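You operate a simulated robot arm through the tools that you are given. There is no shell and no other tool. Be economical: measure what you need, move in short steps, check, and stop when the job is done.

You are at the controls of a simulated robot arm. One attempt, no reset.

Task
Ready the intake for work: depth wheel leg locked at 4 cm, shaker lever to 2, switch on, test-jog.
Fine: depth lock knob out, wind the depth handwheel with the isolator off, knob home again; jog under a metre.

The check looks at the end state, three seconds after you hand in, the way a careful person would. Anything else that was tipped, shoved, dropped, spilled or broken makes it a failure.

Robot
A 7-joint arm with a two-finger parallel gripper on a trunk, on a base that drives. Base frame: it is fixed to the floor where the robot stands at the start and does not move with it; the origin is under the middle of the robot, x ahead of it, y to its left, z up. Readings come in m, degrees, newtons and seconds.
With the tool pointing down near the work surface it reaches from about 0.1 to 0.7 m from the robot's upright axis, wherever it stands. Its first joint turns from -115.0 to 115.0 degrees. Places, roughly: depth handwheel [0.7, 0.1, 0.6]; depth lock knob [0.7, 0, 0.4]; isolator knob [-0.3, 0.8, 0.9]; jog lever [-0.1, 0.6, 0.9]; rod web [-0.2, 1.8, 0.5]; shaker lever [-0.8, 1.4, 0.4]. Payload 3.91 kg.
Tool frame: the origin (TCP) lies between the finger pads and is the grasp point; the fingertips stand 0.03 m ahead of it; z points along the fingers, y is the line along which they close. The gripper opens to 0.11 m. The fingers are 0.02 m wide and 0.01 m thick; the gripper's body (0.048 by 0.112 m) begins 0.055 m behind the TCP.
Orientation is that of the tool frame in the base frame, as [roll, pitch, yaw] about the fixed x, y, z axes, in that order (R = Rz(yaw) Ry(pitch) Rx(roll)). With the fingers straight down and closing along the base's y, the tool's x points along the base's -x, its y along +y and its z along -z.

Tools
- The arm moves only by the tool apply_moves. Its argument "rows" is one flat list of numbers, 7 for each row, row after row: the shift along the tool's x, y, z in units of 150 mm (1.0 is 150 mm), then the turn, a rotation vector about the tool's x, y, z in units of 45 degrees (1.0 is 45 degrees), then the opening in per cent of the stroke, from 0 (shut) to 100 (fully open). In form: [x, y, z, ax, ay, az, fingers, x, y, z, ax, ay, az, fingers, ...]. A call has 1 to 8 rows; each row is the pose to reach, as a shift and turn from the pose commanded when the call began, along the tool's axes at that moment. A call with a number of a shift or a turn outside -1 to 1 is refused whole. Rows are played at 5 a second. More than 0.05 m and 8.6 degrees between two rows, or a gripper value outside its range, and nothing of the call is played. A pose out of reach is approached as far as the arm can. The call stops where the force on the tool passes 90 N (or 10 N more than at its start, if that is more) or the arm is blocked; 0.2 s more then pass. The fingers move at their own pace (about 0.153 m/s each) and stop on an object; they squeeze with about 21 N. The grip force told is the motor's: it shows also when the fingers shut on nothing. Time passes only in rows, and 0.2 s behind the last, so rows that repeat a pose let the fingers close. It gives the time, the measured TCP pose, the force on the tool (base axes), the opening and the grip force at its end, in the units of the frame above (readings bear some noise), with the torque about the TCP (base axes, N m) and any sound that the robot's microphone picked up.
- Cameras (640 x 400 px; columns grow to the right, rows downward): "scene" is now at [0.2251, 0.2474, 1.4621]; the picture's right is [0.46, -0.89, 0.00], its down [-0.05, -0.03, -1.00] and it looks along [0.89, 0.46, -0.06] (base axes); focal length 214 px, centre (320, 200). "wrist" rides on the gripper at [0.072, 0.017, -0.103] in the tool frame; the picture's right is [-0.23, 0.97, 0.00], its down [-0.76, -0.18, -0.62] and it looks along [-0.61, -0.14, 0.78] (tool axes); focal length 222 px, centre (320, 200). There is no depth. A picture from a camera that has moved, and an enlarged one, comes with that camera's place and axes in the base frame and with its lens.
- capture(camera): a new picture of that camera. No time passes.
- lift_body(by): slides the trunk up (or, below 0, down) by that many m; the arm and the scene camera ride with it, the base frame stays. It gives what a move gives, with no picture.
- steer(legs): drives the robot by 1 to 6 legs, each [ahead, left, turn to the left] in m, m and degrees, along the robot's own axes; the way and the turn of a leg run together, so that a leg with both is an arc; at most 1.5 m and 180 degrees a leg. The arm and the cameras ride along, it lands a little off, and it stops where it bumps. It gives what a move gives.
- head_to(pan, tilt): turns the head with the scene camera to pan (to the left, within 80 degrees either way) and tilt (down, from -29 to 69), counted from straight ahead of the robot. It gives what a move gives.
- close_up(camera, box): a new picture of the part [left, top, right, bottom] of that camera's present view, enlarged. No time passes.
- job_done(): hands the job in; it is judged then, once.

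Work in short steps. Places have to be worked out from the pictures, the camera data and where the tool is seen: move nearer, look again, correct. Check each grasp and each placing, and mend what went wrong. You have 120 turns and 98 pictures in all, those below and enlarged ones among them. Open the gripper and draw the arm clear of the work before you hand the job in, unless the task says otherwise; then end with one line.

The tools are called after "Emit:" by a JSON object that holds its "fn" and its "kwargs". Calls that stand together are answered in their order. apply_moves: Moves the arm, as the interface text tells. Its arguments: {"type":"object","properties":{"rows":{"type":"array","items":{"type":"number"}}},"required":["rows"]} The other tools are called the same way: lift_body (by) slides the trunk up or down; steer (legs) drives the base; head_to (pan, tilt) turns the head that bears the scene camera; capture (camera) takes a picture; close_up (camera, box) takes an enlarged picture of a part of a camera's view; job_done () hands the job in.

At the start:

```text
time_s: 0.0
ee_pos: [0.2652, 0.4076, 1.1073]
tcp_rot: [-179.1, 0.0, 178.7]
ft_force: [0.5, 0.0, -0.7]
torque: [-0.01, -0.02, -0.01]
finger_gap: 0.1098
grasp_force: 0.0
trunk travel left (down, up): [-0.75, 0.24]
robot x, y, heading: [0.0034, 0.001, 0.2]
head pan, tilt: [80.2, 68.8]
```

scene: 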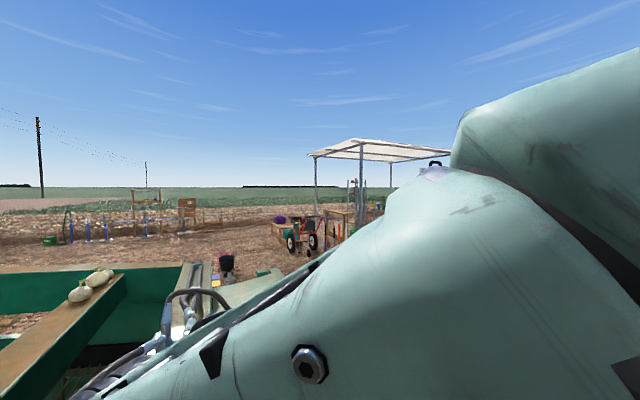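
wrist: 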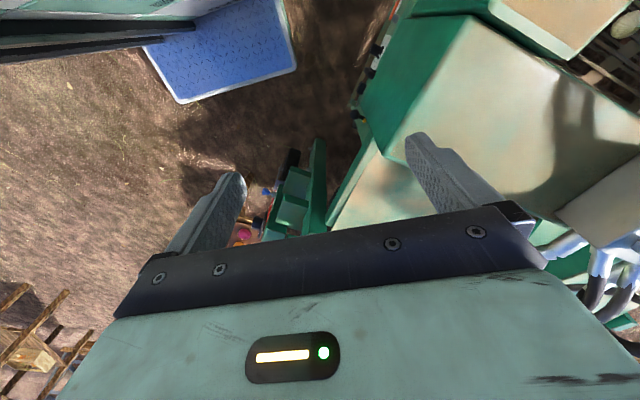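

The scene camera sees mostly the arm itself. I turn the head toward the depth handwheel ahead and look.

Emit:
{"fn": "head_to", "kwargs": {"pan": 0, "tilt": 50}}

Emit:
{"fn": "capture", "kwargs": {"camera": "scene"}}

```text
time_s: 1.5
ee_pos: [0.264, 0.4086, 1.1081]
tcp_rot: [-179.1, 0.0, 178.7]
ft_force: [0.4, 0.6, -0.1]
torque: [-0.04, 0.0, 0.01]
finger_gap: 0.11
grasp_force: 0.0
trunk travel left (down, up): [-0.75, 0.24]
robot x, y, heading: [0.0007, -0.0003, -0.0]
head pan, tilt: [0.0, 50.0]
```

```text
95 pictures are left
camera scene: at [0.2208, 0.2059, 1.3892], right [0.0, -1.0, 0.0], down [-0.77, 0.0, -0.64], along [0.64, 0.0, -0.77], focal length 214 px, centre (320, 200)
```

scene: 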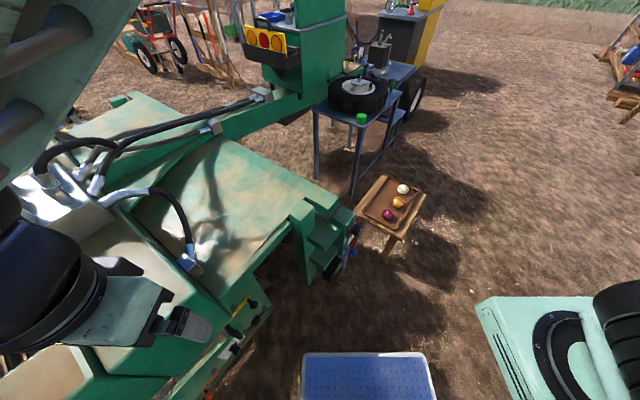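

The handwheel should project near (345,240), at the front end of the machine. I enlarge that area.

Emit:
{"fn": "close_up", "kwargs": {"camera": "scene", "box": [280, 180, 400, 300]}}

Emit:
{"fn": "close_up", "kwargs": {"camera": "scene", "box": [160, 260, 340, 400]}}

```text
3.33 times, centred on (340, 240) of scene
camera zoom: at [0.2208, 0.2059, 1.3892], right [0.0, -1.0, 0.0], down [-0.77, 0.0, -0.64], along [0.64, 0.0, -0.77], focal length 715 px, centre (253, 67)
```

zoom: 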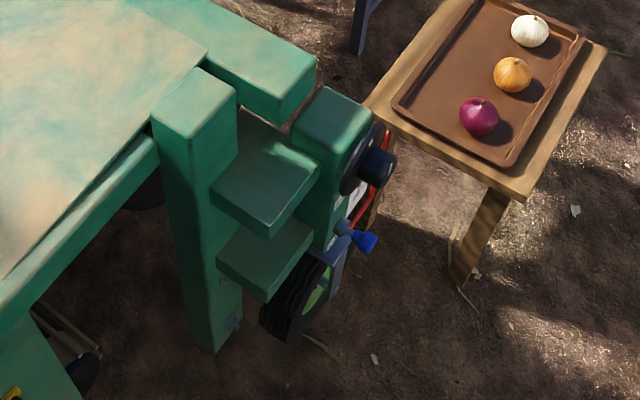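

```text
2.86 times, centred on (250, 330) of scene
camera zoom: at [0.2208, 0.2059, 1.3892], right [0.0, -1.0, 0.0], down [-0.77, 0.0, -0.64], along [0.64, 0.0, -0.77], focal length 613 px, centre (520, -171)
```

zoom: 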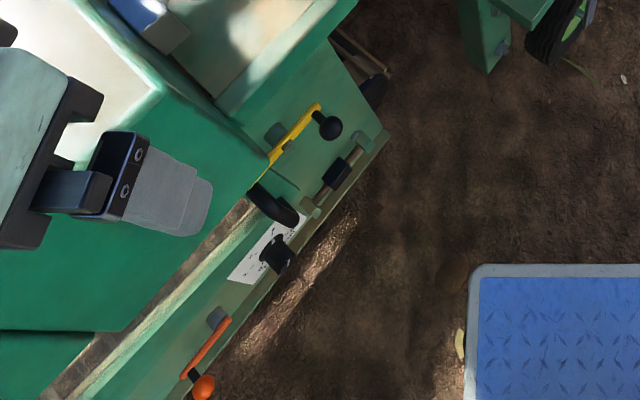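

The handwheel faces roughly -y with the blue lock knob under it. I look left for the isolator, jog lever and shaker, and to the right for free room.

Emit:
{"fn": "head_to", "kwargs": {"pan": 80, "tilt": 40}}

Emit:
{"fn": "capture", "kwargs": {"camera": "scene"}}

Emit:
{"fn": "head_to", "kwargs": {"pan": -60, "tilt": 40}}

Emit:
{"fn": "capture", "kwargs": {"camera": "scene"}}

```text
time_s: 3.1
ee_pos: [0.2699, 0.4075, 1.1079]
tcp_rot: [-179.2, 0.2, 178.1]
ft_force: [-0.1, -0.6, -0.1]
torque: [0.04, 0.0, 0.01]
finger_gap: 0.1099
grasp_force: 0.1
trunk travel left (down, up): [-0.75, 0.24]
robot x, y, heading: [-0.0031, -0.0011, -0.1]
head pan, tilt: [80.0, 40.0]
```

```text
92 pictures are left
camera scene: at [0.2008, 0.2593, 1.3909], right [0.69, -0.73, 0.0], down [-0.55, -0.52, -0.66], along [0.48, 0.45, -0.75], focal length 214 px, centre (320, 200)
```

scene: 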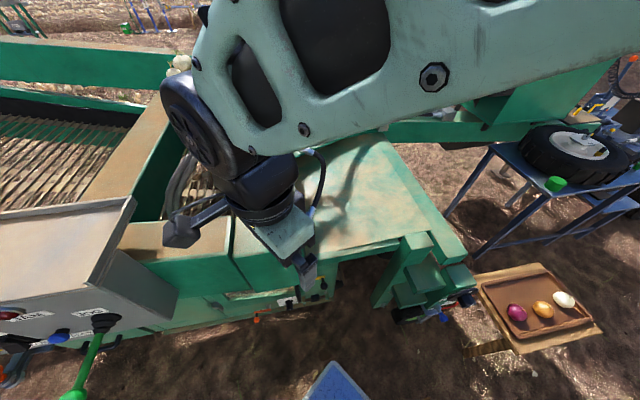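

```text
time_s: 5.3
ee_pos: [0.2725, 0.407, 1.109]
tcp_rot: [-179.3, 0.3, 177.9]
ft_force: [0.6, 0.4, 0.8]
torque: [-0.01, -0.03, 0.01]
finger_gap: 0.11
grasp_force: 0.1
trunk travel left (down, up): [-0.75, 0.24]
robot x, y, heading: [0.0002, -0.0008, -0.2]
head pan, tilt: [-60.0, 40.0]
```

```text
91 pictures are left
camera scene: at [0.2048, 0.2564, 1.3926], right [0.64, -0.77, 0.0], down [-0.57, -0.47, -0.67], along [0.52, 0.43, -0.74], focal length 214 px, centre (320, 200)
```

scene: 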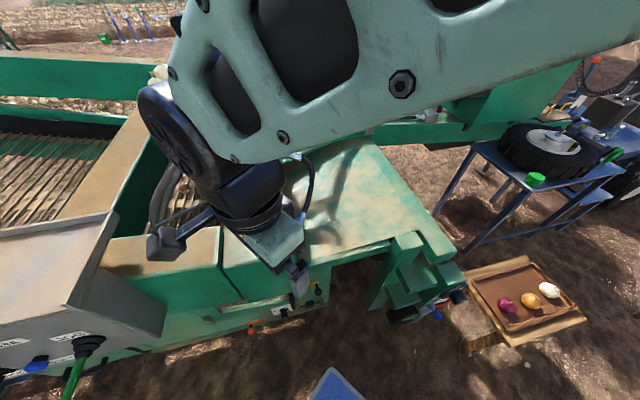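

The pan reported doesn't match the camera's axes; I repeat the head command to see whether the head lags.

Emit:
{"fn": "head_to", "kwargs": {"pan": -60, "tilt": 40}}

Emit:
{"fn": "capture", "kwargs": {"camera": "scene"}}

```text
time_s: 5.9
ee_pos: [0.2724, 0.4078, 1.1076]
tcp_rot: [-179.3, 0.2, 177.8]
ft_force: [0.7, 0.0, 0.2]
torque: [0.0, 0.03, -0.01]
finger_gap: 0.1101
grasp_force: 0.0
trunk travel left (down, up): [-0.75, 0.24]
robot x, y, heading: [-0.0028, -0.0, 0.2]
head pan, tilt: [-60.0, 40.0]
```

```text
90 pictures are left
camera scene: at [0.2049, 0.2562, 1.3925], right [0.64, -0.77, 0.0], down [-0.57, -0.47, -0.67], along [0.52, 0.43, -0.74], focal length 214 px, centre (320, 200)
```

scene: 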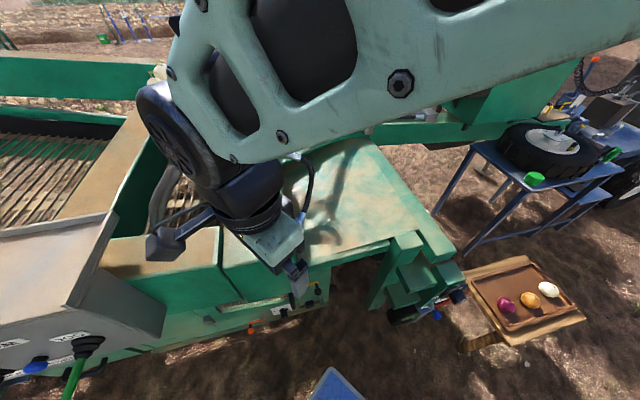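

The head appears to be jammed against the forearm (tool pose drifted a few mm too). I put the head back to straight ahead, then swing the arm to the right, away from it and the machine.

Emit:
{"fn": "head_to", "kwargs": {"pan": 0, "tilt": 40}}

Emit:
{"fn": "apply_moves", "kwargs": {"rows": [0, -0.3, 0, 0, 0, 0, 100, 0, -0.6, 0, 0, 0, 0, 100, 0, -0.9, 0, 0, 0, 0, 100]}}

Emit:
{"fn": "apply_moves", "kwargs": {"rows": [0, -0.3, 0, 0, 0, 0, 100, 0, -0.6, 0, 0, 0, 0, 100, 0, -0.9, 0, 0, 0, 0, 100]}}

Emit:
{"fn": "capture", "kwargs": {"camera": "scene"}}

```text
time_s: 7.2
ee_pos: [0.2722, 0.4059, 1.1088]
tcp_rot: [-179.3, 0.2, 177.9]
ft_force: [-1.3, 0.2, 0.4]
torque: [0.01, 0.01, -0.03]
finger_gap: 0.1098
grasp_force: 0.0
trunk travel left (down, up): [-0.75, 0.24]
robot x, y, heading: [-0.0036, 0.0018, 0.2]
head pan, tilt: [0.0, 40.0]
```

```text
time_s: 8.0
ee_pos: [0.2716, 0.2688, 1.1027]
tcp_rot: [-178.5, 0.0, 177.3]
ft_force: [-1.0, 0.0, -0.8]
torque: [-0.03, -0.01, 0.02]
finger_gap: 0.1102
grasp_force: 0.1
trunk travel left (down, up): [-0.75, 0.24]
robot x, y, heading: [0.0015, -0.0001, -0.0]
head pan, tilt: [0.0, 40.0]
```

```text
time_s: 8.8
ee_pos: [0.2598, 0.1381, 1.1112]
tcp_rot: [-179.2, 0.1, 179.0]
ft_force: [0.1, 0.4, 0.3]
torque: [-0.04, 0.03, -0.02]
finger_gap: 0.1099
grasp_force: 0.0
trunk travel left (down, up): [-0.75, 0.24]
robot x, y, heading: [0.0001, 0.0056, -0.1]
head pan, tilt: [0.0, 40.0]
```

```text
89 pictures are left
camera scene: at [0.2289, 0.2063, 1.4033], right [0.0, -1.0, 0.0], down [-0.64, 0.0, -0.77], along [0.77, 0.0, -0.64], focal length 214 px, centre (320, 200)
```

scene: 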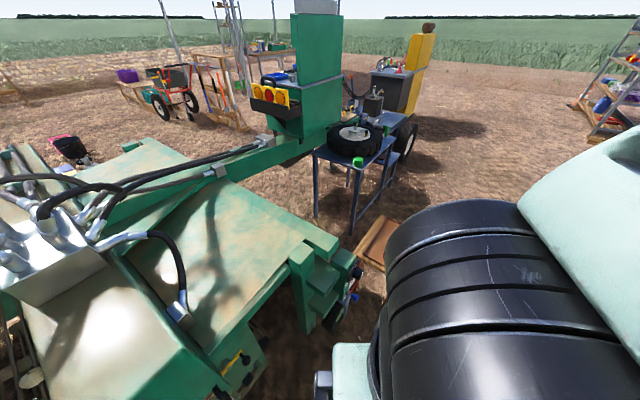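

The arm is now on the right of the head. I look left.

Emit:
{"fn": "head_to", "kwargs": {"pan": 75, "tilt": 35}}

Emit:
{"fn": "capture", "kwargs": {"camera": "scene"}}

```text
time_s: 10.3
ee_pos: [0.2603, 0.1395, 1.1104]
tcp_rot: [-179.0, 0.0, 178.8]
ft_force: [-1.4, 0.1, -0.5]
torque: [0.0, 0.0, 0.03]
finger_gap: 0.1101
grasp_force: 0.1
trunk travel left (down, up): [-0.75, 0.24]
robot x, y, heading: [0.0017, -0.001, 0.0]
head pan, tilt: [75.0, 35.0]
```

```text
88 pictures are left
camera scene: at [0.1667, 0.2908, 1.411], right [0.97, -0.26, 0.0], down [-0.15, -0.55, -0.82], along [0.21, 0.79, -0.57], focal length 214 px, centre (320, 200)
```

scene: 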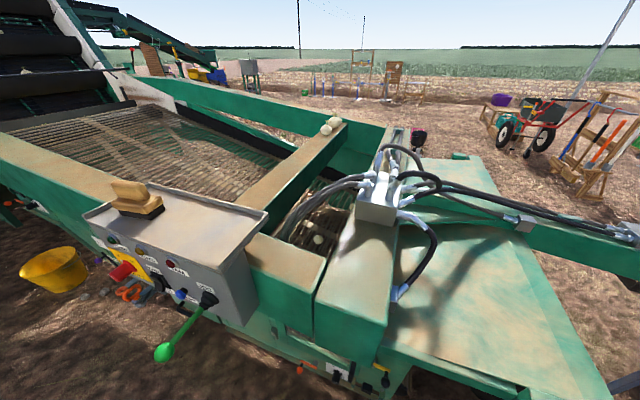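

The control panel with isolator and jog lever is visible. I enlarge it.

Emit:
{"fn": "close_up", "kwargs": {"camera": "scene", "box": [80, 215, 240, 365]}}

Emit:
{"fn": "close_up", "kwargs": {"camera": "scene", "box": [0, 150, 100, 250]}}

```text
2.67 times, centred on (160, 290) of scene
camera zoom: at [0.1667, 0.2908, 1.411], right [0.97, -0.26, 0.0], down [-0.15, -0.55, -0.82], along [0.21, 0.79, -0.57], focal length 572 px, centre (747, -40)
```

zoom: 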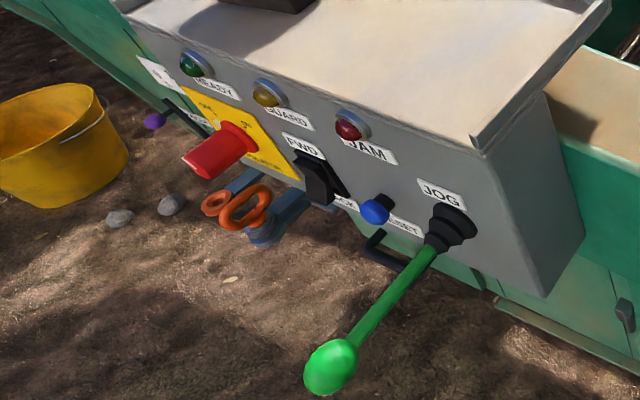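

```text
4.00 times, centred on (50, 200) of scene
camera zoom: at [0.1667, 0.2908, 1.411], right [0.97, -0.26, 0.0], down [-0.15, -0.55, -0.82], along [0.21, 0.79, -0.57], focal length 858 px, centre (1400, 200)
```

zoom: 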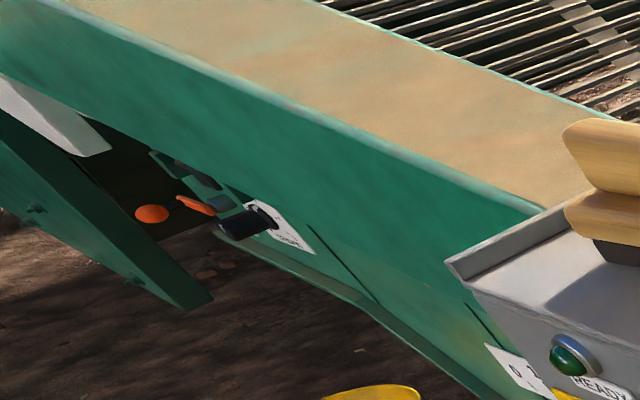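

I have the layout: panel face runs along about (-0.82,0.57), facing (-0.57,-0.82). Before driving to face the depth wheel, I check the ground to the right.

Emit:
{"fn": "head_to", "kwargs": {"pan": -40, "tilt": 45}}

Emit:
{"fn": "capture", "kwargs": {"camera": "scene"}}

Emit:
{"fn": "capture", "kwargs": {"camera": "wrist"}}

```text
time_s: 12.2
ee_pos: [0.2607, 0.138, 1.1107]
tcp_rot: [-179.1, -0.1, 178.7]
ft_force: [0.3, 0.0, -0.2]
torque: [0.0, 0.02, -0.05]
finger_gap: 0.1102
grasp_force: 0.1
trunk travel left (down, up): [-0.75, 0.24]
robot x, y, heading: [-0.0014, 0.0008, 0.0]
head pan, tilt: [-40.0, 45.0]
```

```text
85 pictures are left
camera scene: at [0.2062, 0.1535, 1.3962], right [-0.64, -0.77, 0.0], down [-0.54, 0.45, -0.71], along [0.54, -0.45, -0.71], focal length 214 px, centre (320, 200)
```

scene: 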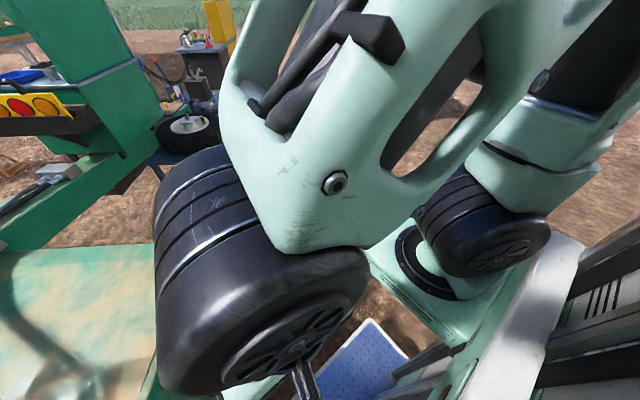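

```text
84 pictures are left
camera wrist: at [0.1888, 0.1584, 1.2144], right [0.25, 0.97, -0.01], down [0.76, -0.19, 0.63], along [0.6, -0.17, -0.78], focal length 222 px, centre (320, 200)
```

wrist: 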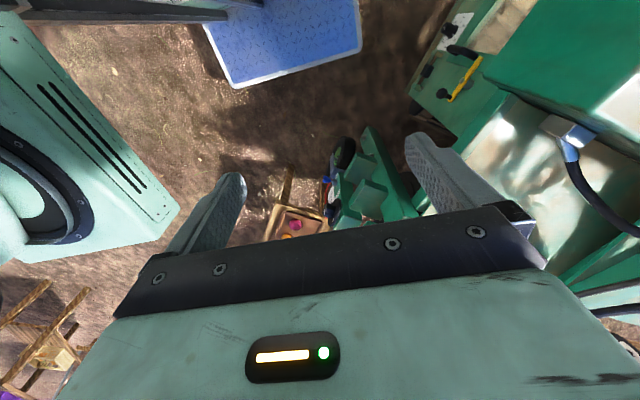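

The right side is free apart from far-off stuff. I drive right and a bit ahead, then turn left to face the depth wheel.

Emit:
{"fn": "steer", "kwargs": {"legs": [[0, -0.45, 0], [0.15, 0, 0], [0, 0, 50]]}}

Emit:
{"fn": "head_to", "kwargs": {"pan": 0, "tilt": 50}}

Emit:
{"fn": "capture", "kwargs": {"camera": "scene"}}

Emit:
{"fn": "capture", "kwargs": {"camera": "wrist"}}

```text
time_s: 18.1
ee_pos: [0.2092, -0.1602, 1.1107]
tcp_rot: [-179.1, -0.1, -131.0]
ft_force: [-0.6, 0.1, 0.3]
torque: [-0.01, 0.0, 0.02]
finger_gap: 0.11
grasp_force: 0.0
trunk travel left (down, up): [-0.75, 0.24]
robot x, y, heading: [0.1482, -0.4513, 50.7]
head pan, tilt: [-40.0, 45.0]
```

```text
time_s: 19.2
ee_pos: [0.209, -0.1603, 1.1099]
tcp_rot: [-179.1, 0.0, -131.0]
ft_force: [0.5, -0.6, -0.3]
torque: [-0.01, -0.02, 0.0]
finger_gap: 0.1099
grasp_force: 0.0
trunk travel left (down, up): [-0.75, 0.24]
robot x, y, heading: [0.1489, -0.4499, 50.2]
head pan, tilt: [0.0, 50.0]
```

```text
83 pictures are left
camera scene: at [0.133, -0.1507, 1.3893], right [0.77, -0.64, 0.0], down [-0.49, -0.59, -0.64], along [0.41, 0.49, -0.77], focal length 214 px, centre (320, 200)
```

scene: 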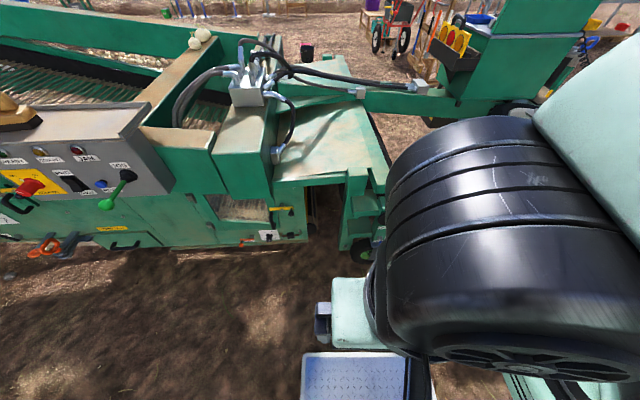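

```text
82 pictures are left
camera wrist: at [0.1479, -0.2045, 1.2144], right [-0.59, 0.81, -0.01], down [0.63, 0.46, 0.63], along [0.51, 0.36, -0.78], focal length 222 px, centre (320, 200)
```

wrist: 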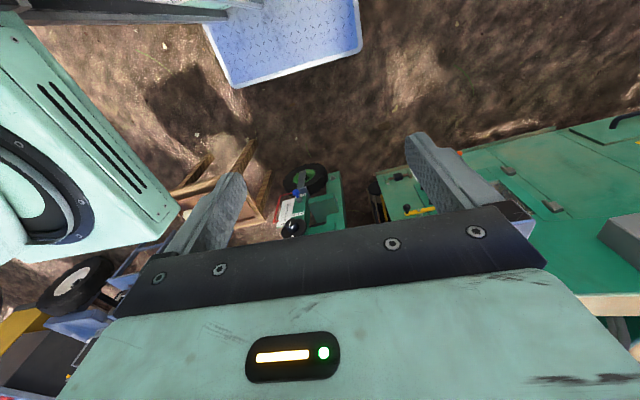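

The wrist camera sees the handwheel (292,228), scale and blue knob. I enlarge it.

Emit:
{"fn": "close_up", "kwargs": {"camera": "wrist", "box": [230, 140, 350, 240]}}

Emit:
{"fn": "close_up", "kwargs": {"camera": "scene", "box": [0, 130, 150, 260]}}

```text
4.00 times, centred on (290, 190) of wrist
camera zoom: at [0.1479, -0.2045, 1.2144], right [-0.59, 0.81, -0.01], down [0.63, 0.46, 0.63], along [0.51, 0.36, -0.78], focal length 888 px, centre (440, 240)
```

zoom: 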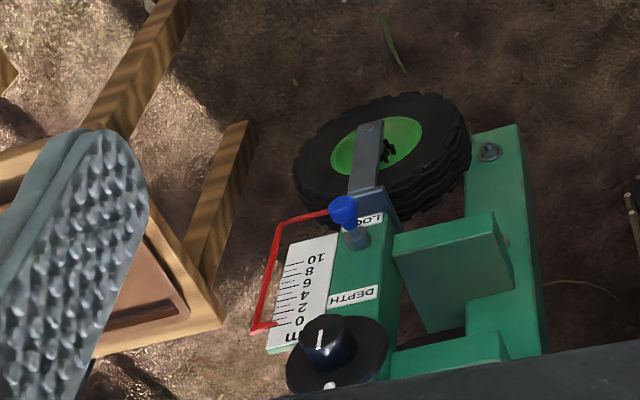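

```text
3.08 times, centred on (75, 195) of scene
camera zoom: at [0.133, -0.1507, 1.3893], right [0.77, -0.64, 0.0], down [-0.49, -0.59, -0.64], along [0.41, 0.49, -0.77], focal length 660 px, centre (1074, 215)
```

zoom: 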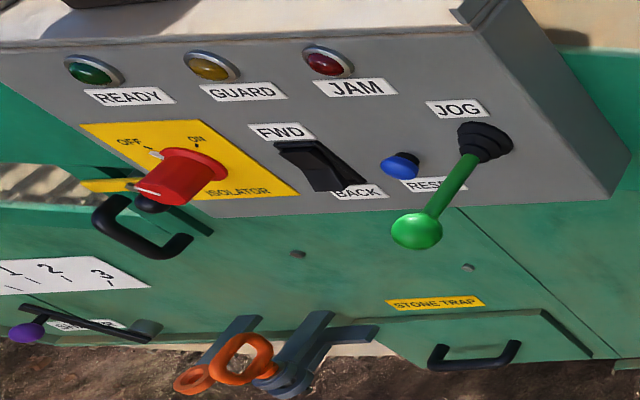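

Isolator's mark is at OFF; the depth pointer reads about 0 and must go to 4. The wheel centre is about (0.72,0.08,0.6). I'd like the wrist camera above the tool when it points forward, so I spin the tool about its axis by 90° first and check.

Emit:
{"fn": "apply_moves", "kwargs": {"rows": [0, 0, 0, 0, 0, 0.1667, 100, 0, 0, 0, 0, 0, 0.3333, 100, 0, 0, 0, 0, 0, 0.5, 100, 0, 0, 0, 0, 0, 0.6667, 100, 0, 0, 0, 0, 0, 0.8333, 100, 0, 0, 0, 0, 0, 1, 100]}}

Emit:
{"fn": "apply_moves", "kwargs": {"rows": [0, 0, 0, 0, 0, 0.1667, 100, 0, 0, 0, 0, 0, 0.3333, 100, 0, 0, 0, 0, 0, 0.5, 100, 0, 0, 0, 0, 0, 0.6667, 100, 0, 0, 0, 0, 0, 0.8333, 100, 0, 0, 0, 0, 0, 1, 100]}}

Emit:
{"fn": "apply_moves", "kwargs": {"rows": [0, 0, 0, 0, 0, 0.1667, 100, 0, 0, 0, 0, 0, 0.3333, 100, 0, 0, 0, 0, 0, 0.5, 100, 0, 0, 0, 0, 0, 0.6667, 100, 0, 0, 0, 0, 0, 0.8333, 100, 0, 0, 0, 0, 0, 1, 100]}}

Emit:
{"fn": "apply_moves", "kwargs": {"rows": [0, 0, 0, 0, 0, 0.1667, 100, 0, 0, 0, 0, 0, 0.3333, 100, 0, 0, 0, 0, 0, 0.5, 100, 0, 0, 0, 0, 0, 0.6667, 100, 0, 0, 0, 0, 0, 0.8333, 100, 0, 0, 0, 0, 0, 1, 100]}}

```text
time_s: 20.6
ee_pos: [0.2099, -0.162, 1.1109]
tcp_rot: [-179.3, 0.6, -176.1]
ft_force: [0.2, 1.1, -0.2]
torque: [-0.03, 0.03, -0.01]
finger_gap: 0.1101
grasp_force: 0.0
trunk travel left (down, up): [-0.75, 0.24]
robot x, y, heading: [0.1469, -0.4517, 50.3]
head pan, tilt: [0.0, 50.0]
```

```text
time_s: 22.0
ee_pos: [0.2093, -0.1621, 1.1106]
tcp_rot: [-180.0, 0.9, 138.8]
ft_force: [0.8, 0.0, 0.5]
torque: [-0.01, -0.01, -0.02]
finger_gap: 0.11
grasp_force: 0.0
trunk travel left (down, up): [-0.75, 0.24]
robot x, y, heading: [0.1491, -0.4504, 50.0]
head pan, tilt: [0.0, 50.0]
```

```text
time_s: 23.4
ee_pos: [0.2539, -0.1333, 1.0794]
tcp_rot: [-177.3, 1.1, 94.7]
ft_force: [1.1, -0.5, 0.3]
torque: [0.02, 0.04, 0.0]
finger_gap: 0.1101
grasp_force: 0.1
out of reach, approached as far as the arm can: row 5, 6
trunk travel left (down, up): [-0.75, 0.24]
robot x, y, heading: [0.1474, -0.4526, 50.2]
head pan, tilt: [0.0, 50.0]
```

```text
time_s: 24.8
ee_pos: [0.3481, -0.0622, 1.0399]
tcp_rot: [-172.6, -2.2, 51.4]
ft_force: [-0.2, 0.3, 0.6]
torque: [0.0, -0.01, 0.02]
finger_gap: 0.11
grasp_force: 0.1
out of reach, approached as far as the arm can: row 1, 2, 3, 4, 5, 6
trunk travel left (down, up): [-0.75, 0.24]
robot x, y, heading: [0.1547, -0.4492, 50.3]
head pan, tilt: [0.0, 50.0]
```

The spin worked, with the arm shifting forward a little. Now I pitch the tool up to horizontal while moving a little ahead, still well above the machine.

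Emit:
{"fn": "apply_moves", "kwargs": {"rows": [0.1, 0, 0, 0, 0.1667, 0, 100, 0.2, 0, 0, 0, 0.3333, 0, 100, 0.3, 0, 0, 0, 0.5, 0, 100, 0.4, 0, 0, 0, 0.6667, 0, 100, 0.5, 0, 0, 0, 0.8333, 0, 100, 0.6, 0, 0, 0, 1, 0, 100]}}

Emit:
{"fn": "apply_moves", "kwargs": {"rows": [0, 0, 0, 0, 0.1667, 0, 100, 0, 0, 0, 0, 0.3333, 0, 100, 0, 0, 0, 0, 0.5, 0, 100, 0, 0, 0, 0, 0.6667, 0, 100, 0, 0, 0, 0, 0.8333, 0, 100, 0, 0, 0, 0, 1, 0, 100]}}

Emit:
{"fn": "capture", "kwargs": {"camera": "scene"}}

Emit:
{"fn": "capture", "kwargs": {"camera": "wrist"}}

```text
time_s: 26.2
ee_pos: [0.3905, 0.037, 1.0923]
tcp_rot: [-169.7, -46.5, 44.1]
ft_force: [0.4, 0.4, 0.6]
torque: [0.0, -0.03, 0.02]
finger_gap: 0.1103
grasp_force: 0.1
out of reach, approached as far as the arm can: row 1, 2, 3, 4, 5, 6
trunk travel left (down, up): [-0.75, 0.24]
robot x, y, heading: [0.1512, -0.4492, 50.3]
head pan, tilt: [0.0, 50.0]
```

```text
time_s: 27.6
ee_pos: [0.3663, 0.0386, 1.2293]
tcp_rot: [-80.4, -83.3, -48.3]
ft_force: [0.5, 0.5, -0.4]
torque: [0.03, -0.01, 0.0]
finger_gap: 0.11
grasp_force: 0.1
out of reach, approached as far as the arm can: row 1, 2, 3, 4, 5, 6
trunk travel left (down, up): [-0.75, 0.24]
robot x, y, heading: [0.1485, -0.4507, 50.1]
head pan, tilt: [0.0, 50.0]
```

```text
79 pictures are left
camera scene: at [0.1331, -0.1506, 1.3892], right [0.77, -0.64, 0.0], down [-0.49, -0.59, -0.64], along [0.41, 0.49, -0.77], focal length 214 px, centre (320, 200)
```

scene: 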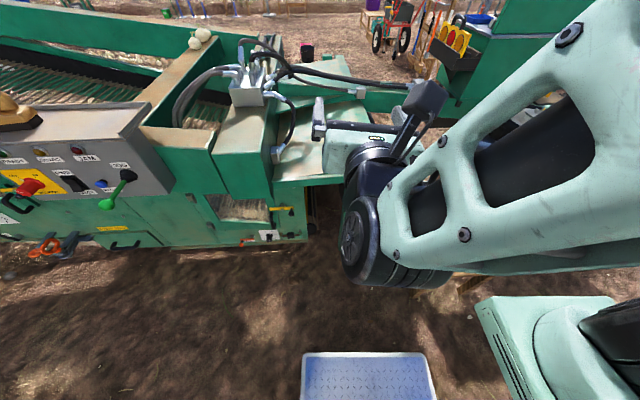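

```text
78 pictures are left
camera wrist: at [0.3199, -0.0585, 1.2982], right [0.74, -0.58, -0.34], down [-0.59, -0.31, -0.75], along [0.33, 0.75, -0.57], focal length 222 px, centre (320, 200)
```

wrist: 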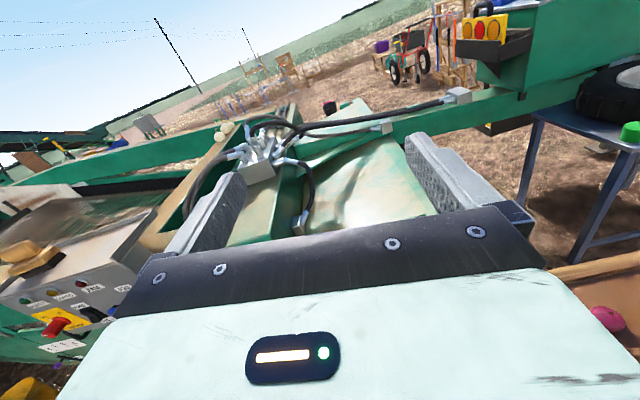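

The tool is horizontal, pointing along about (0.63,0.78,0.02), with the camera above. I shift the base right 0.2 m to line up with the wheel, lower the trunk, then look.

Emit:
{"fn": "steer", "kwargs": {"legs": [[0, -0.2, 0]]}}

Emit:
{"fn": "lift_body", "kwargs": {"by": -0.4}}

Emit:
{"fn": "capture", "kwargs": {"camera": "wrist"}}

Emit:
{"fn": "capture", "kwargs": {"camera": "scene"}}

```text
time_s: 29.2
ee_pos: [0.5208, -0.0905, 1.2299]
tcp_rot: [-81.1, -83.2, -47.4]
ft_force: [0.1, -0.5, 0.1]
torque: [-0.02, 0.02, 0.01]
finger_gap: 0.11
grasp_force: 0.0
trunk travel left (down, up): [-0.75, 0.24]
robot x, y, heading: [0.304, -0.5767, 50.3]
head pan, tilt: [0.0, 50.0]
```

```text
time_s: 33.1
ee_pos: [0.5209, -0.0894, 0.8287]
tcp_rot: [-81.1, -83.4, -47.4]
ft_force: [0.2, 0.6, -0.2]
torque: [-0.01, -0.02, 0.04]
finger_gap: 0.1101
grasp_force: 0.0
trunk travel left (down, up): [-0.35, 0.64]
robot x, y, heading: [0.3026, -0.5746, 50.3]
head pan, tilt: [0.0, 50.0]
```

```text
77 pictures are left
camera wrist: at [0.4747, -0.1869, 0.8981], right [0.74, -0.58, -0.34], down [-0.59, -0.31, -0.75], along [0.33, 0.75, -0.57], focal length 222 px, centre (320, 200)
```

wrist: 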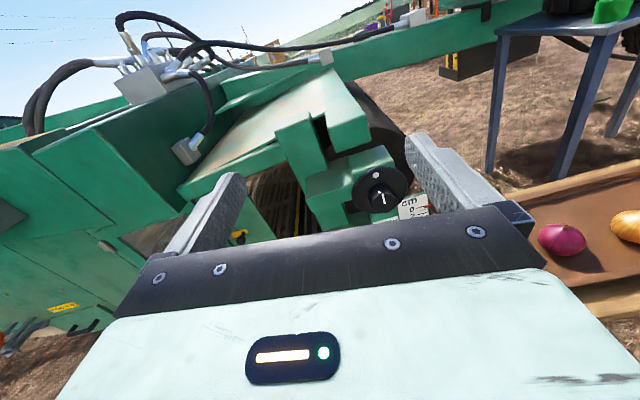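

```text
76 pictures are left
camera scene: at [0.288, -0.2797, 0.9893], right [0.77, -0.64, 0.0], down [-0.49, -0.59, -0.64], along [0.41, 0.5, -0.77], focal length 214 px, centre (320, 200)
```

scene: 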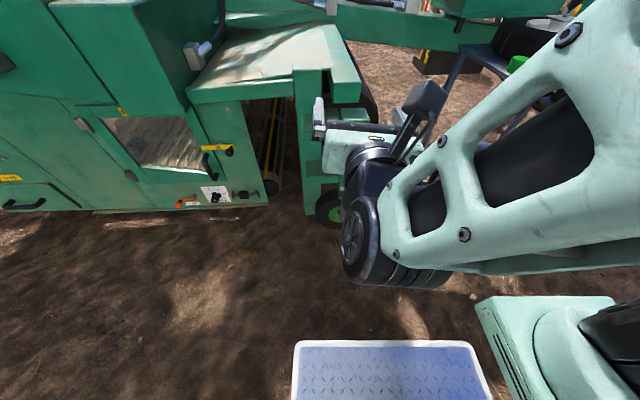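

The machine front runs at about -35°, so the wheel axis should be about (0.58,0.81). I level the roll, yaw 4° left, shift right 5 cm and lower the trunk 0.2 m.

Emit:
{"fn": "apply_moves", "kwargs": {"rows": [0, 0.17, 0, 0.045, 0, -0.075, 100, 0, 0.34, 0, 0.09, 0, -0.147, 100]}}

Emit:
{"fn": "lift_body", "kwargs": {"by": -0.17}}

Emit:
{"fn": "capture", "kwargs": {"camera": "wrist"}}

```text
time_s: 33.7
ee_pos: [0.541, -0.0642, 0.832]
tcp_rot: [4.3, -88.7, -128.9]
ft_force: [0.0, -0.1, 0.2]
torque: [0.01, 0.03, 0.0]
finger_gap: 0.1101
grasp_force: 0.2
out of reach, approached as far as the arm can: row 1, 2
trunk travel left (down, up): [-0.35, 0.64]
robot x, y, heading: [0.3042, -0.5823, 50.6]
head pan, tilt: [0.0, 50.0]
```

```text
time_s: 35.6
ee_pos: [0.5417, -0.0651, 0.6621]
tcp_rot: [3.1, -88.8, -127.7]
ft_force: [-0.3, -0.5, -0.3]
torque: [0.02, 0.0, -0.01]
finger_gap: 0.1099
grasp_force: 0.0
trunk travel left (down, up): [-0.18, 0.81]
robot x, y, heading: [0.2991, -0.5783, 50.5]
head pan, tilt: [0.0, 50.0]
```

```text
75 pictures are left
camera wrist: at [0.495, -0.1605, 0.7322], right [0.8, -0.55, -0.23], down [-0.49, -0.4, -0.78], along [0.34, 0.73, -0.59], focal length 222 px, centre (320, 200)
```

wrist: 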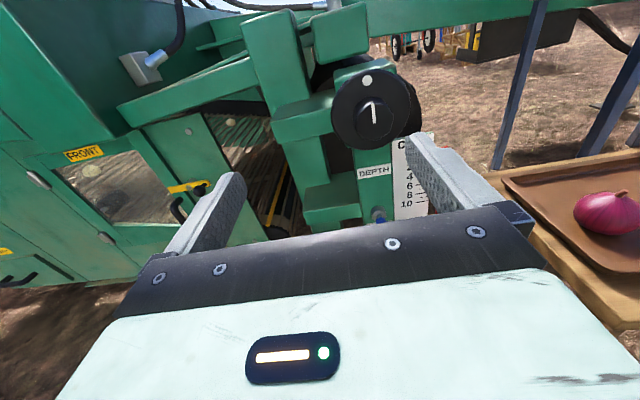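

Hub estimated at (0.705,0.065,0.637): 0.2 m ahead, 6 cm right of the TCP. First the lock knob; I lower 0.13 m and look at it.

Emit:
{"fn": "lift_body", "kwargs": {"by": -0.13}}

Emit:
{"fn": "capture", "kwargs": {"camera": "wrist"}}

Emit:
{"fn": "close_up", "kwargs": {"camera": "wrist", "box": [320, 40, 470, 220]}}

```text
time_s: 37.2
ee_pos: [0.5423, -0.0647, 0.5321]
tcp_rot: [3.1, -88.7, -127.7]
ft_force: [-0.8, -0.4, 0.1]
torque: [0.04, 0.03, 0.02]
finger_gap: 0.11
grasp_force: 0.1
trunk travel left (down, up): [-0.05, 0.94]
robot x, y, heading: [0.3081, -0.5822, 50.3]
head pan, tilt: [0.0, 50.0]
```

```text
74 pictures are left
camera wrist: at [0.495, -0.1605, 0.6022], right [0.8, -0.55, -0.23], down [-0.49, -0.4, -0.78], along [0.34, 0.73, -0.59], focal length 222 px, centre (320, 200)
```

wrist: 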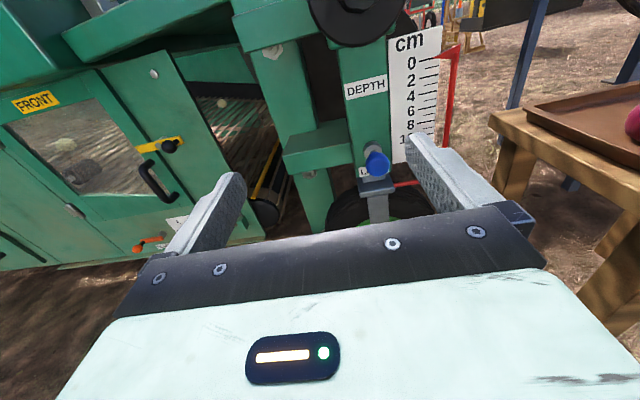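

```text
2.22 times, centred on (395, 130) of wrist
camera zoom: at [0.495, -0.1605, 0.6022], right [0.8, -0.55, -0.23], down [-0.49, -0.4, -0.78], along [0.34, 0.73, -0.59], focal length 494 px, centre (153, 356)
```

zoom: 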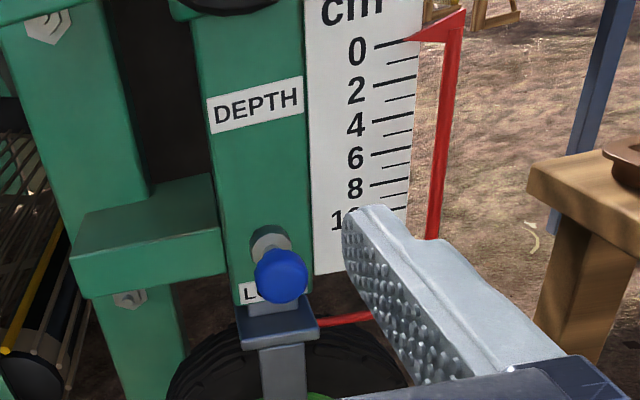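

Scale pointer reads 0. Knob estimated at (0.69,0.045,0.44): 6 cm right, 9 cm below, 17 cm ahead of the TCP. I shift the base right 6 cm and lower the arm/trunk.

Emit:
{"fn": "steer", "kwargs": {"legs": [[0, -0.06, 0]]}}

Emit:
{"fn": "lift_body", "kwargs": {"by": -0.04}}

Emit:
{"fn": "apply_moves", "kwargs": {"rows": [-0.17, 0, 0, 0, 0, 0, 100, -0.33, 0, 0, 0, 0, 0, 100]}}

Emit:
{"fn": "capture", "kwargs": {"camera": "wrist"}}

```text
time_s: 38.1
ee_pos: [0.5869, -0.1039, 0.5303]
tcp_rot: [3.2, -88.8, -127.7]
ft_force: [0.0, 0.4, -0.1]
torque: [-0.01, -0.01, 0.02]
finger_gap: 0.11
grasp_force: 0.0
trunk travel left (down, up): [-0.05, 0.94]
robot x, y, heading: [0.3529, -0.6204, 50.5]
head pan, tilt: [0.0, 50.0]
```

```text
time_s: 39.0
ee_pos: [0.5882, -0.1033, 0.4901]
tcp_rot: [3.0, -88.8, -127.7]
ft_force: [0.6, -1.6, -0.3]
torque: [-0.01, -0.01, -0.02]
finger_gap: 0.1101
grasp_force: 0.0
trunk travel left (down, up): [-0.01, 0.98]
robot x, y, heading: [0.3503, -0.6153, 50.5]
head pan, tilt: [0.0, 50.0]
```

```text
time_s: 39.6
ee_pos: [0.5894, -0.1017, 0.4871]
tcp_rot: [3.2, -88.9, -127.9]
ft_force: [-0.5, -0.5, 0.5]
torque: [0.03, -0.01, -0.01]
finger_gap: 0.11
grasp_force: 0.0
out of reach, approached as far as the arm can: row 1, 2
trunk travel left (down, up): [-0.01, 0.98]
robot x, y, heading: [0.3494, -0.6176, 50.8]
head pan, tilt: [0.0, 50.0]
```

```text
72 pictures are left
camera wrist: at [0.5441, -0.1974, 0.5587], right [0.8, -0.55, -0.23], down [-0.49, -0.4, -0.77], along [0.34, 0.73, -0.59], focal length 222 px, centre (320, 200)
```

wrist: 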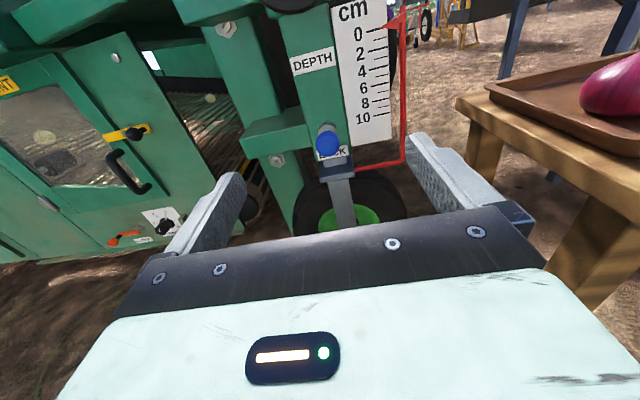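

The arm seems to sit at a joint limit when folded; the knob is 17 cm straight ahead and 5 cm lower. I back the base 12 cm and extend the arm forward and down instead.

Emit:
{"fn": "steer", "kwargs": {"legs": [[-0.12, 0, 0]]}}

Emit:
{"fn": "apply_moves", "kwargs": {"rows": [-0.1, 0, 0.2, 0, 0, 0, 100, -0.2, 0, 0.4, 0, 0, 0, 100, -0.3, 0, 0.6, 0, 0, 0, 100]}}

Emit:
{"fn": "capture", "kwargs": {"camera": "scene"}}

```text
time_s: 40.8
ee_pos: [0.5141, -0.1943, 0.4867]
tcp_rot: [3.2, -88.8, -127.8]
ft_force: [0.7, -0.2, 0.2]
torque: [0.03, 0.0, 0.01]
finger_gap: 0.1102
grasp_force: 0.0
trunk travel left (down, up): [-0.01, 0.98]
robot x, y, heading: [0.2754, -0.7125, 50.3]
head pan, tilt: [0.0, 50.0]
```

```text
time_s: 41.6
ee_pos: [0.5732, -0.156, 0.4963]
tcp_rot: [2.9, -88.9, -127.4]
ft_force: [0.1, -0.6, 1.3]
torque: [0.0, -0.02, 0.02]
finger_gap: 0.1101
grasp_force: 0.0
out of reach, approached as far as the arm can: row 1, 2, 3
trunk travel left (down, up): [-0.01, 0.98]
robot x, y, heading: [0.2797, -0.7082, 50.5]
head pan, tilt: [0.0, 50.0]
```

```text
71 pictures are left
camera scene: at [0.2588, -0.4103, 0.6493], right [0.77, -0.64, 0.0], down [-0.49, -0.59, -0.64], along [0.41, 0.5, -0.77], focal length 214 px, centre (320, 200)
```

scene: 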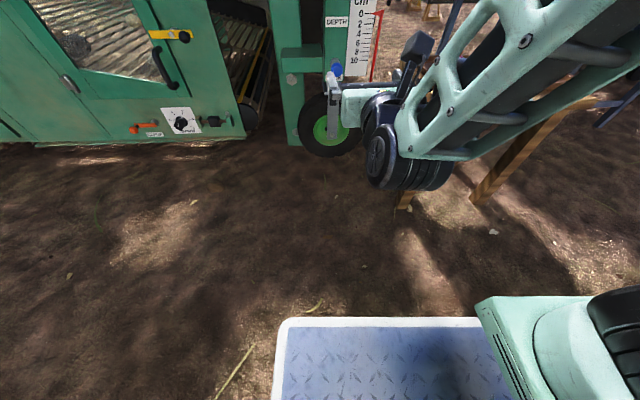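

I'm at a wrist-joint limit. I spin the tool back by 90° about its axis (camera goes to the left side, fingers closing vertically), which should free the arm.

Emit:
{"fn": "apply_moves", "kwargs": {"rows": [0, 0, 0, 0, 0, -0.1667, 100, 0, 0, 0, 0, 0, -0.3333, 100, 0, 0, 0, 0, 0, -0.5, 100, 0, 0, 0, 0, 0, -0.6667, 100, 0, 0, 0, 0, 0, -0.8333, 100, 0, 0, 0, 0, 0, -1, 100]}}

Emit:
{"fn": "apply_moves", "kwargs": {"rows": [0, 0, 0, 0, 0, -0.1667, 100, 0, 0, 0, 0, 0, -0.3333, 100, 0, 0, 0, 0, 0, -0.5, 100, 0, 0, 0, 0, 0, -0.6667, 100, 0, 0, 0, 0, 0, -0.8333, 100, 0, 0, 0, 0, 0, -1, 100]}}

Emit:
{"fn": "apply_moves", "kwargs": {"rows": [0, -0.1, 0, 0, 0, 0, 100, 0, -0.2, 0, 0, 0, 0, 100, 0, -0.3, 0, 0, 0, 0, 100]}}

Emit:
{"fn": "capture", "kwargs": {"camera": "wrist"}}

```text
time_s: 43.0
ee_pos: [0.5716, -0.1554, 0.4984]
tcp_rot: [88.3, -44.8, 146.5]
ft_force: [-0.5, -0.6, -0.1]
torque: [0.0, -0.01, 0.02]
finger_gap: 0.1102
grasp_force: 0.0
trunk travel left (down, up): [-0.01, 0.98]
robot x, y, heading: [0.2775, -0.7121, 50.6]
head pan, tilt: [0.0, 50.0]
```

```text
time_s: 44.4
ee_pos: [0.5709, -0.1561, 0.4984]
tcp_rot: [88.8, 0.3, 145.4]
ft_force: [0.0, -0.1, 0.4]
torque: [-0.01, 0.01, -0.04]
finger_gap: 0.1101
grasp_force: 0.0
trunk travel left (down, up): [-0.01, 0.98]
robot x, y, heading: [0.276, -0.7077, 50.5]
head pan, tilt: [0.0, 50.0]
```

```text
time_s: 45.2
ee_pos: [0.5754, -0.1719, 0.4899]
tcp_rot: [89.0, 0.2, 145.3]
ft_force: [-0.4, 0.3, 0.1]
torque: [-0.03, 0.0, 0.0]
finger_gap: 0.11
grasp_force: 0.1
out of reach, approached as far as the arm can: row 1, 2, 3
trunk travel left (down, up): [-0.01, 0.98]
robot x, y, heading: [0.2773, -0.712, 50.7]
head pan, tilt: [0.0, 50.0]
```

```text
70 pictures are left
camera wrist: at [0.4564, -0.2169, 0.5039], right [0.18, -0.14, 0.97], down [0.28, -0.94, -0.19], along [0.95, 0.3, -0.13], focal length 222 px, centre (320, 200)
```

wrist: 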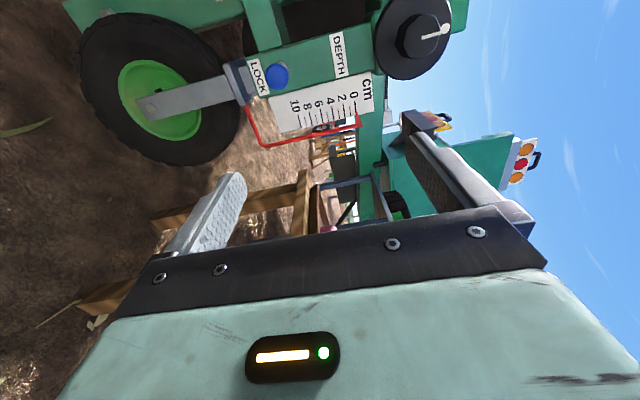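

Still can't go lower with a level tool, so the wrist height is limiting. I pitch the tool down about 35° keeping the TCP, then lower it.

Emit:
{"fn": "apply_moves", "kwargs": {"rows": [0, 0, 0, 0.16, 0, 0, 100, 0, 0, 0, 0.32, 0, 0, 100, 0, 0, 0, 0.48, 0, 0, 100, 0, 0, 0, 0.64, 0, 0, 100, 0, 0, 0, 0.78, 0, 0, 100]}}

Emit:
{"fn": "apply_moves", "kwargs": {"rows": [0, -0.16, 0.114, 0, 0, 0, 100, 0, -0.33, 0.23, 0, 0, 0, 100]}}

Emit:
{"fn": "capture", "kwargs": {"camera": "wrist"}}

```text
time_s: 46.4
ee_pos: [0.5747, -0.1702, 0.4926]
tcp_rot: [124.0, 0.0, 145.3]
ft_force: [0.2, -0.3, -0.4]
torque: [0.03, 0.01, 0.03]
finger_gap: 0.1102
grasp_force: 0.1
trunk travel left (down, up): [-0.01, 0.98]
robot x, y, heading: [0.2775, -0.713, 50.3]
head pan, tilt: [0.0, 50.0]
```

```text
time_s: 47.0
ee_pos: [0.5758, -0.1718, 0.4312]
tcp_rot: [123.9, 0.2, 145.4]
ft_force: [0.7, -0.3, -1.3]
torque: [-0.02, 0.03, 0.0]
finger_gap: 0.1099
grasp_force: 0.1
trunk travel left (down, up): [-0.01, 0.98]
robot x, y, heading: [0.2739, -0.7113, 50.6]
head pan, tilt: [0.0, 50.0]
```

```text
69 pictures are left
camera wrist: at [0.4735, -0.1932, 0.5035], right [0.49, 0.32, 0.81], down [0.28, -0.94, 0.2], along [0.82, 0.12, -0.55], focal length 222 px, centre (320, 200)
```

wrist: 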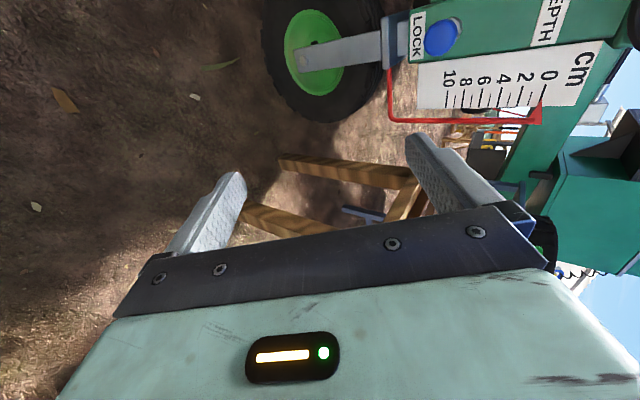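

That works. Now I spin back +90° so that the fingers close horizontally with the camera above.

Emit:
{"fn": "apply_moves", "kwargs": {"rows": [0, 0, 0, 0, 0, 0.1667, 100, 0, 0, 0, 0, 0, 0.3333, 100, 0, 0, 0, 0, 0, 0.5, 100, 0, 0, 0, 0, 0, 0.6667, 100, 0, 0, 0, 0, 0, 0.8333, 100, 0, 0, 0, 0, 0, 1, 100]}}

Emit:
{"fn": "apply_moves", "kwargs": {"rows": [0, 0, 0, 0, 0, 0.1667, 100, 0, 0, 0, 0, 0, 0.3333, 100, 0, 0, 0, 0, 0, 0.5, 100, 0, 0, 0, 0, 0, 0.6667, 100, 0, 0, 0, 0, 0, 0.8333, 100, 0, 0, 0, 0, 0, 1, 100]}}

Emit:
{"fn": "capture", "kwargs": {"camera": "wrist"}}

```text
time_s: 48.4
ee_pos: [0.575, -0.1698, 0.4332]
tcp_rot: [133.6, -35.9, 116.0]
ft_force: [-0.1, 0.4, -0.8]
torque: [-0.04, 0.02, -0.03]
finger_gap: 0.11
grasp_force: 0.1
trunk travel left (down, up): [-0.01, 0.98]
robot x, y, heading: [0.2769, -0.7111, 50.7]
head pan, tilt: [0.0, 50.0]
```

```text
time_s: 49.8
ee_pos: [0.5754, -0.1712, 0.4333]
tcp_rot: [-179.9, -56.1, 55.2]
ft_force: [-0.4, -0.6, 0.5]
torque: [-0.02, -0.03, -0.01]
finger_gap: 0.11
grasp_force: 0.0
trunk travel left (down, up): [-0.01, 0.98]
robot x, y, heading: [0.2713, -0.7113, 50.4]
head pan, tilt: [0.0, 50.0]
```

```text
68 pictures are left
camera wrist: at [0.5634, -0.2168, 0.5516], right [0.73, -0.66, -0.19], down [-0.68, -0.67, -0.28], along [0.06, 0.34, -0.94], focal length 222 px, centre (320, 200)
```

wrist: 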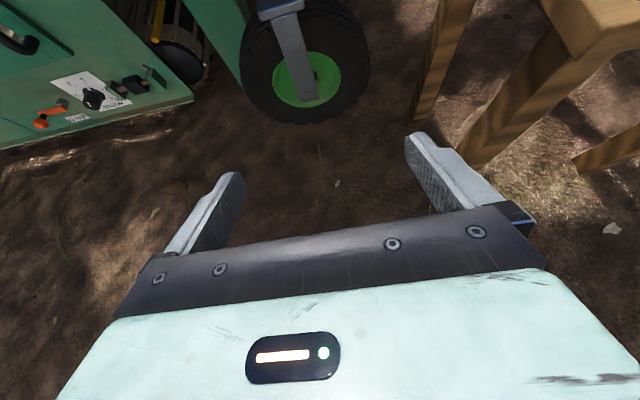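

Good, no limit hit. Knob should be 24 cm ahead and 3 cm left of the TCP; I drive the base 15 cm ahead and 4 cm left, then look.

Emit:
{"fn": "steer", "kwargs": {"legs": [[0.147, 0.042, 0]]}}

Emit:
{"fn": "capture", "kwargs": {"camera": "wrist"}}

Emit:
{"fn": "capture", "kwargs": {"camera": "scene"}}

```text
time_s: 51.2
ee_pos: [0.6329, -0.0322, 0.4336]
tcp_rot: [179.9, -56.1, 55.6]
ft_force: [0.1, 0.2, 0.8]
torque: [-0.01, 0.0, 0.01]
finger_gap: 0.1101
grasp_force: 0.0
trunk travel left (down, up): [-0.01, 0.98]
robot x, y, heading: [0.336, -0.5744, 50.8]
head pan, tilt: [0.0, 50.0]
```

```text
67 pictures are left
camera wrist: at [0.621, -0.0781, 0.5516], right [0.73, -0.66, -0.19], down [-0.68, -0.68, -0.28], along [0.06, 0.34, -0.94], focal length 222 px, centre (320, 200)
```

wrist: 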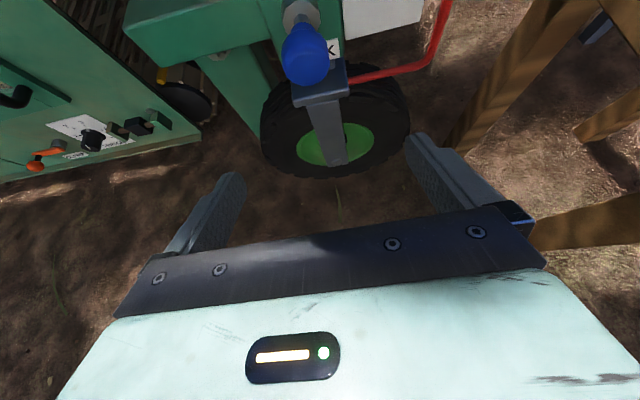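

```text
66 pictures are left
camera scene: at [0.3169, -0.2724, 0.6493], right [0.77, -0.63, 0.0], down [-0.49, -0.59, -0.64], along [0.41, 0.5, -0.77], focal length 214 px, centre (320, 200)
```

scene: 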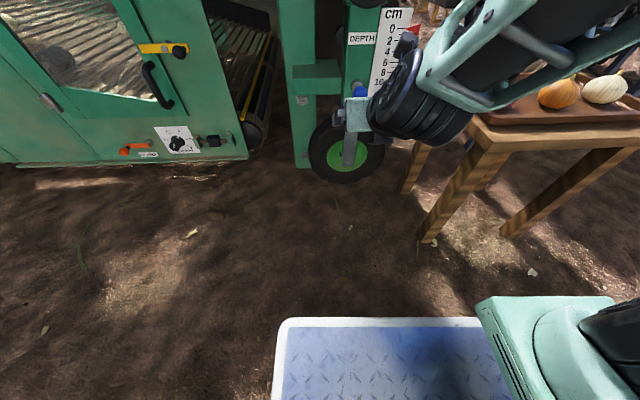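

The knob is 9 cm ahead, 1 cm up, laterally centred. I narrow the fingers to 6.5 cm and advance so the knob sits between the pads.

Emit:
{"fn": "apply_moves", "kwargs": {"rows": [0, 0, 0, 0, 0, 0, 60, 0.12, 0, 0.15, 0, 0, 0, 60, 0.22, 0, 0.28, 0, 0, 0, 60, 0.34, 0, 0.41, 0, 0, 0, 60]}}

Emit:
{"fn": "capture", "kwargs": {"camera": "wrist"}}

```text
time_s: 52.2
ee_pos: [0.6784, 0.0358, 0.4408]
tcp_rot: [180.0, -56.0, 55.7]
ft_force: [-0.7, 0.0, 0.0]
torque: [-0.03, -0.02, 0.0]
finger_gap: 0.0662
grasp_force: 0.1
trunk travel left (down, up): [-0.01, 0.98]
robot x, y, heading: [0.3366, -0.5735, 50.5]
head pan, tilt: [0.0, 50.0]
```

```text
65 pictures are left
camera wrist: at [0.6661, -0.0101, 0.5579], right [0.73, -0.66, -0.19], down [-0.68, -0.68, -0.28], along [0.06, 0.34, -0.94], focal length 222 px, centre (320, 200)
```

wrist: 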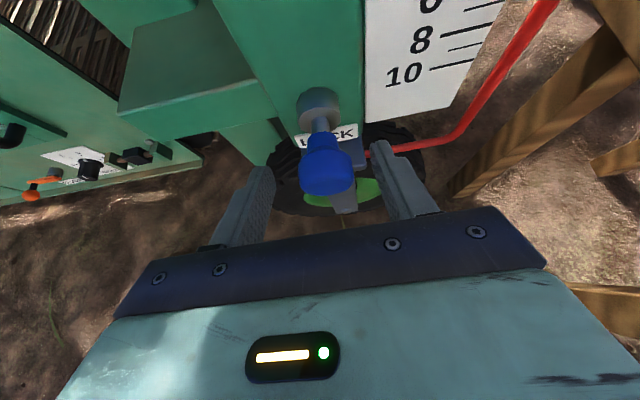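

The knob lies between the pads. I close the fingers.

Emit:
{"fn": "apply_moves", "kwargs": {"rows": [0.02, 0, 0.03, 0, 0, 0, 60, 0.02, 0, 0.03, 0, 0, 0, 0, 0.02, 0, 0.03, 0, 0, 0, 0, 0.02, 0, 0.03, 0, 0, 0, 0]}}

Emit:
{"fn": "capture", "kwargs": {"camera": "wrist"}}

```text
time_s: 53.2
ee_pos: [0.6848, 0.0376, 0.4415]
tcp_rot: [179.9, -56.1, 55.2]
ft_force: [19.8, -19.9, 0.6]
torque: [-0.44, 0.33, -0.85]
finger_gap: 0.0319
grasp_force: 45.1
trunk travel left (down, up): [-0.01, 0.98]
robot x, y, heading: [0.3353, -0.573, 50.7]
head pan, tilt: [0.0, 50.0]
```

```text
64 pictures are left
camera wrist: at [0.672, -0.0092, 0.5593], right [0.73, -0.66, -0.19], down [-0.68, -0.67, -0.28], along [0.06, 0.34, -0.94], focal length 222 px, centre (320, 200)
```

wrist: 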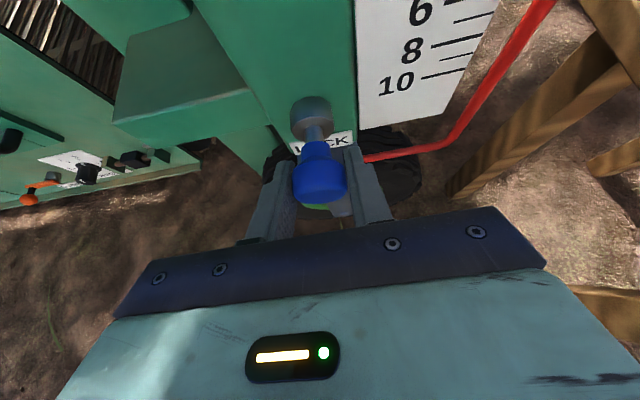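

Gripped (gap 32 mm). I relax the sideways load a little and pull it straight out in small steps.

Emit:
{"fn": "apply_moves", "kwargs": {"rows": [0, 0.03, 0, 0, 0, 0, 0, -0.037, 0.03, -0.055, 0, 0, 0, 0, -0.075, 0.03, -0.11, 0, 0, 0, 0, -0.112, 0.03, -0.165, 0, 0, 0, 0, -0.15, 0.03, -0.22, 0, 0, 0, 0, -0.15, 0.03, -0.22, 0, 0, 0, 0]}}

Emit:
{"fn": "capture", "kwargs": {"camera": "wrist"}}

```text
time_s: 54.6
ee_pos: [0.6619, 0.0055, 0.4426]
tcp_rot: [-179.9, -56.3, 55.8]
ft_force: [-5.2, 44.3, 2.5]
torque: [0.19, 0.01, -0.58]
finger_gap: 0.0325
grasp_force: 45.2
trunk travel left (down, up): [-0.01, 0.98]
robot x, y, heading: [0.3358, -0.5688, 50.7]
head pan, tilt: [0.0, 50.0]
```

```text
63 pictures are left
camera wrist: at [0.6494, -0.0423, 0.5608], right [0.73, -0.65, -0.19], down [-0.68, -0.68, -0.29], along [0.06, 0.34, -0.94], focal length 222 px, centre (320, 200)
```

wrist: 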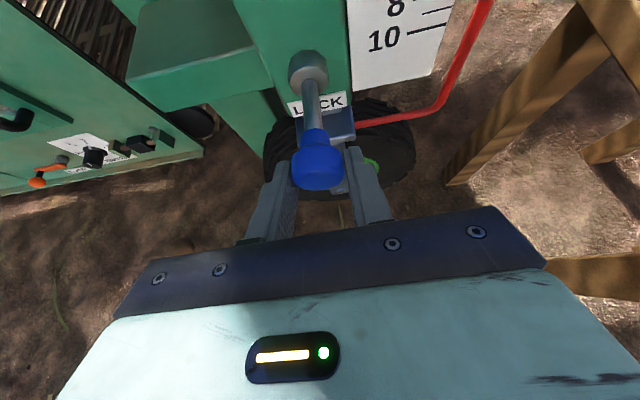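

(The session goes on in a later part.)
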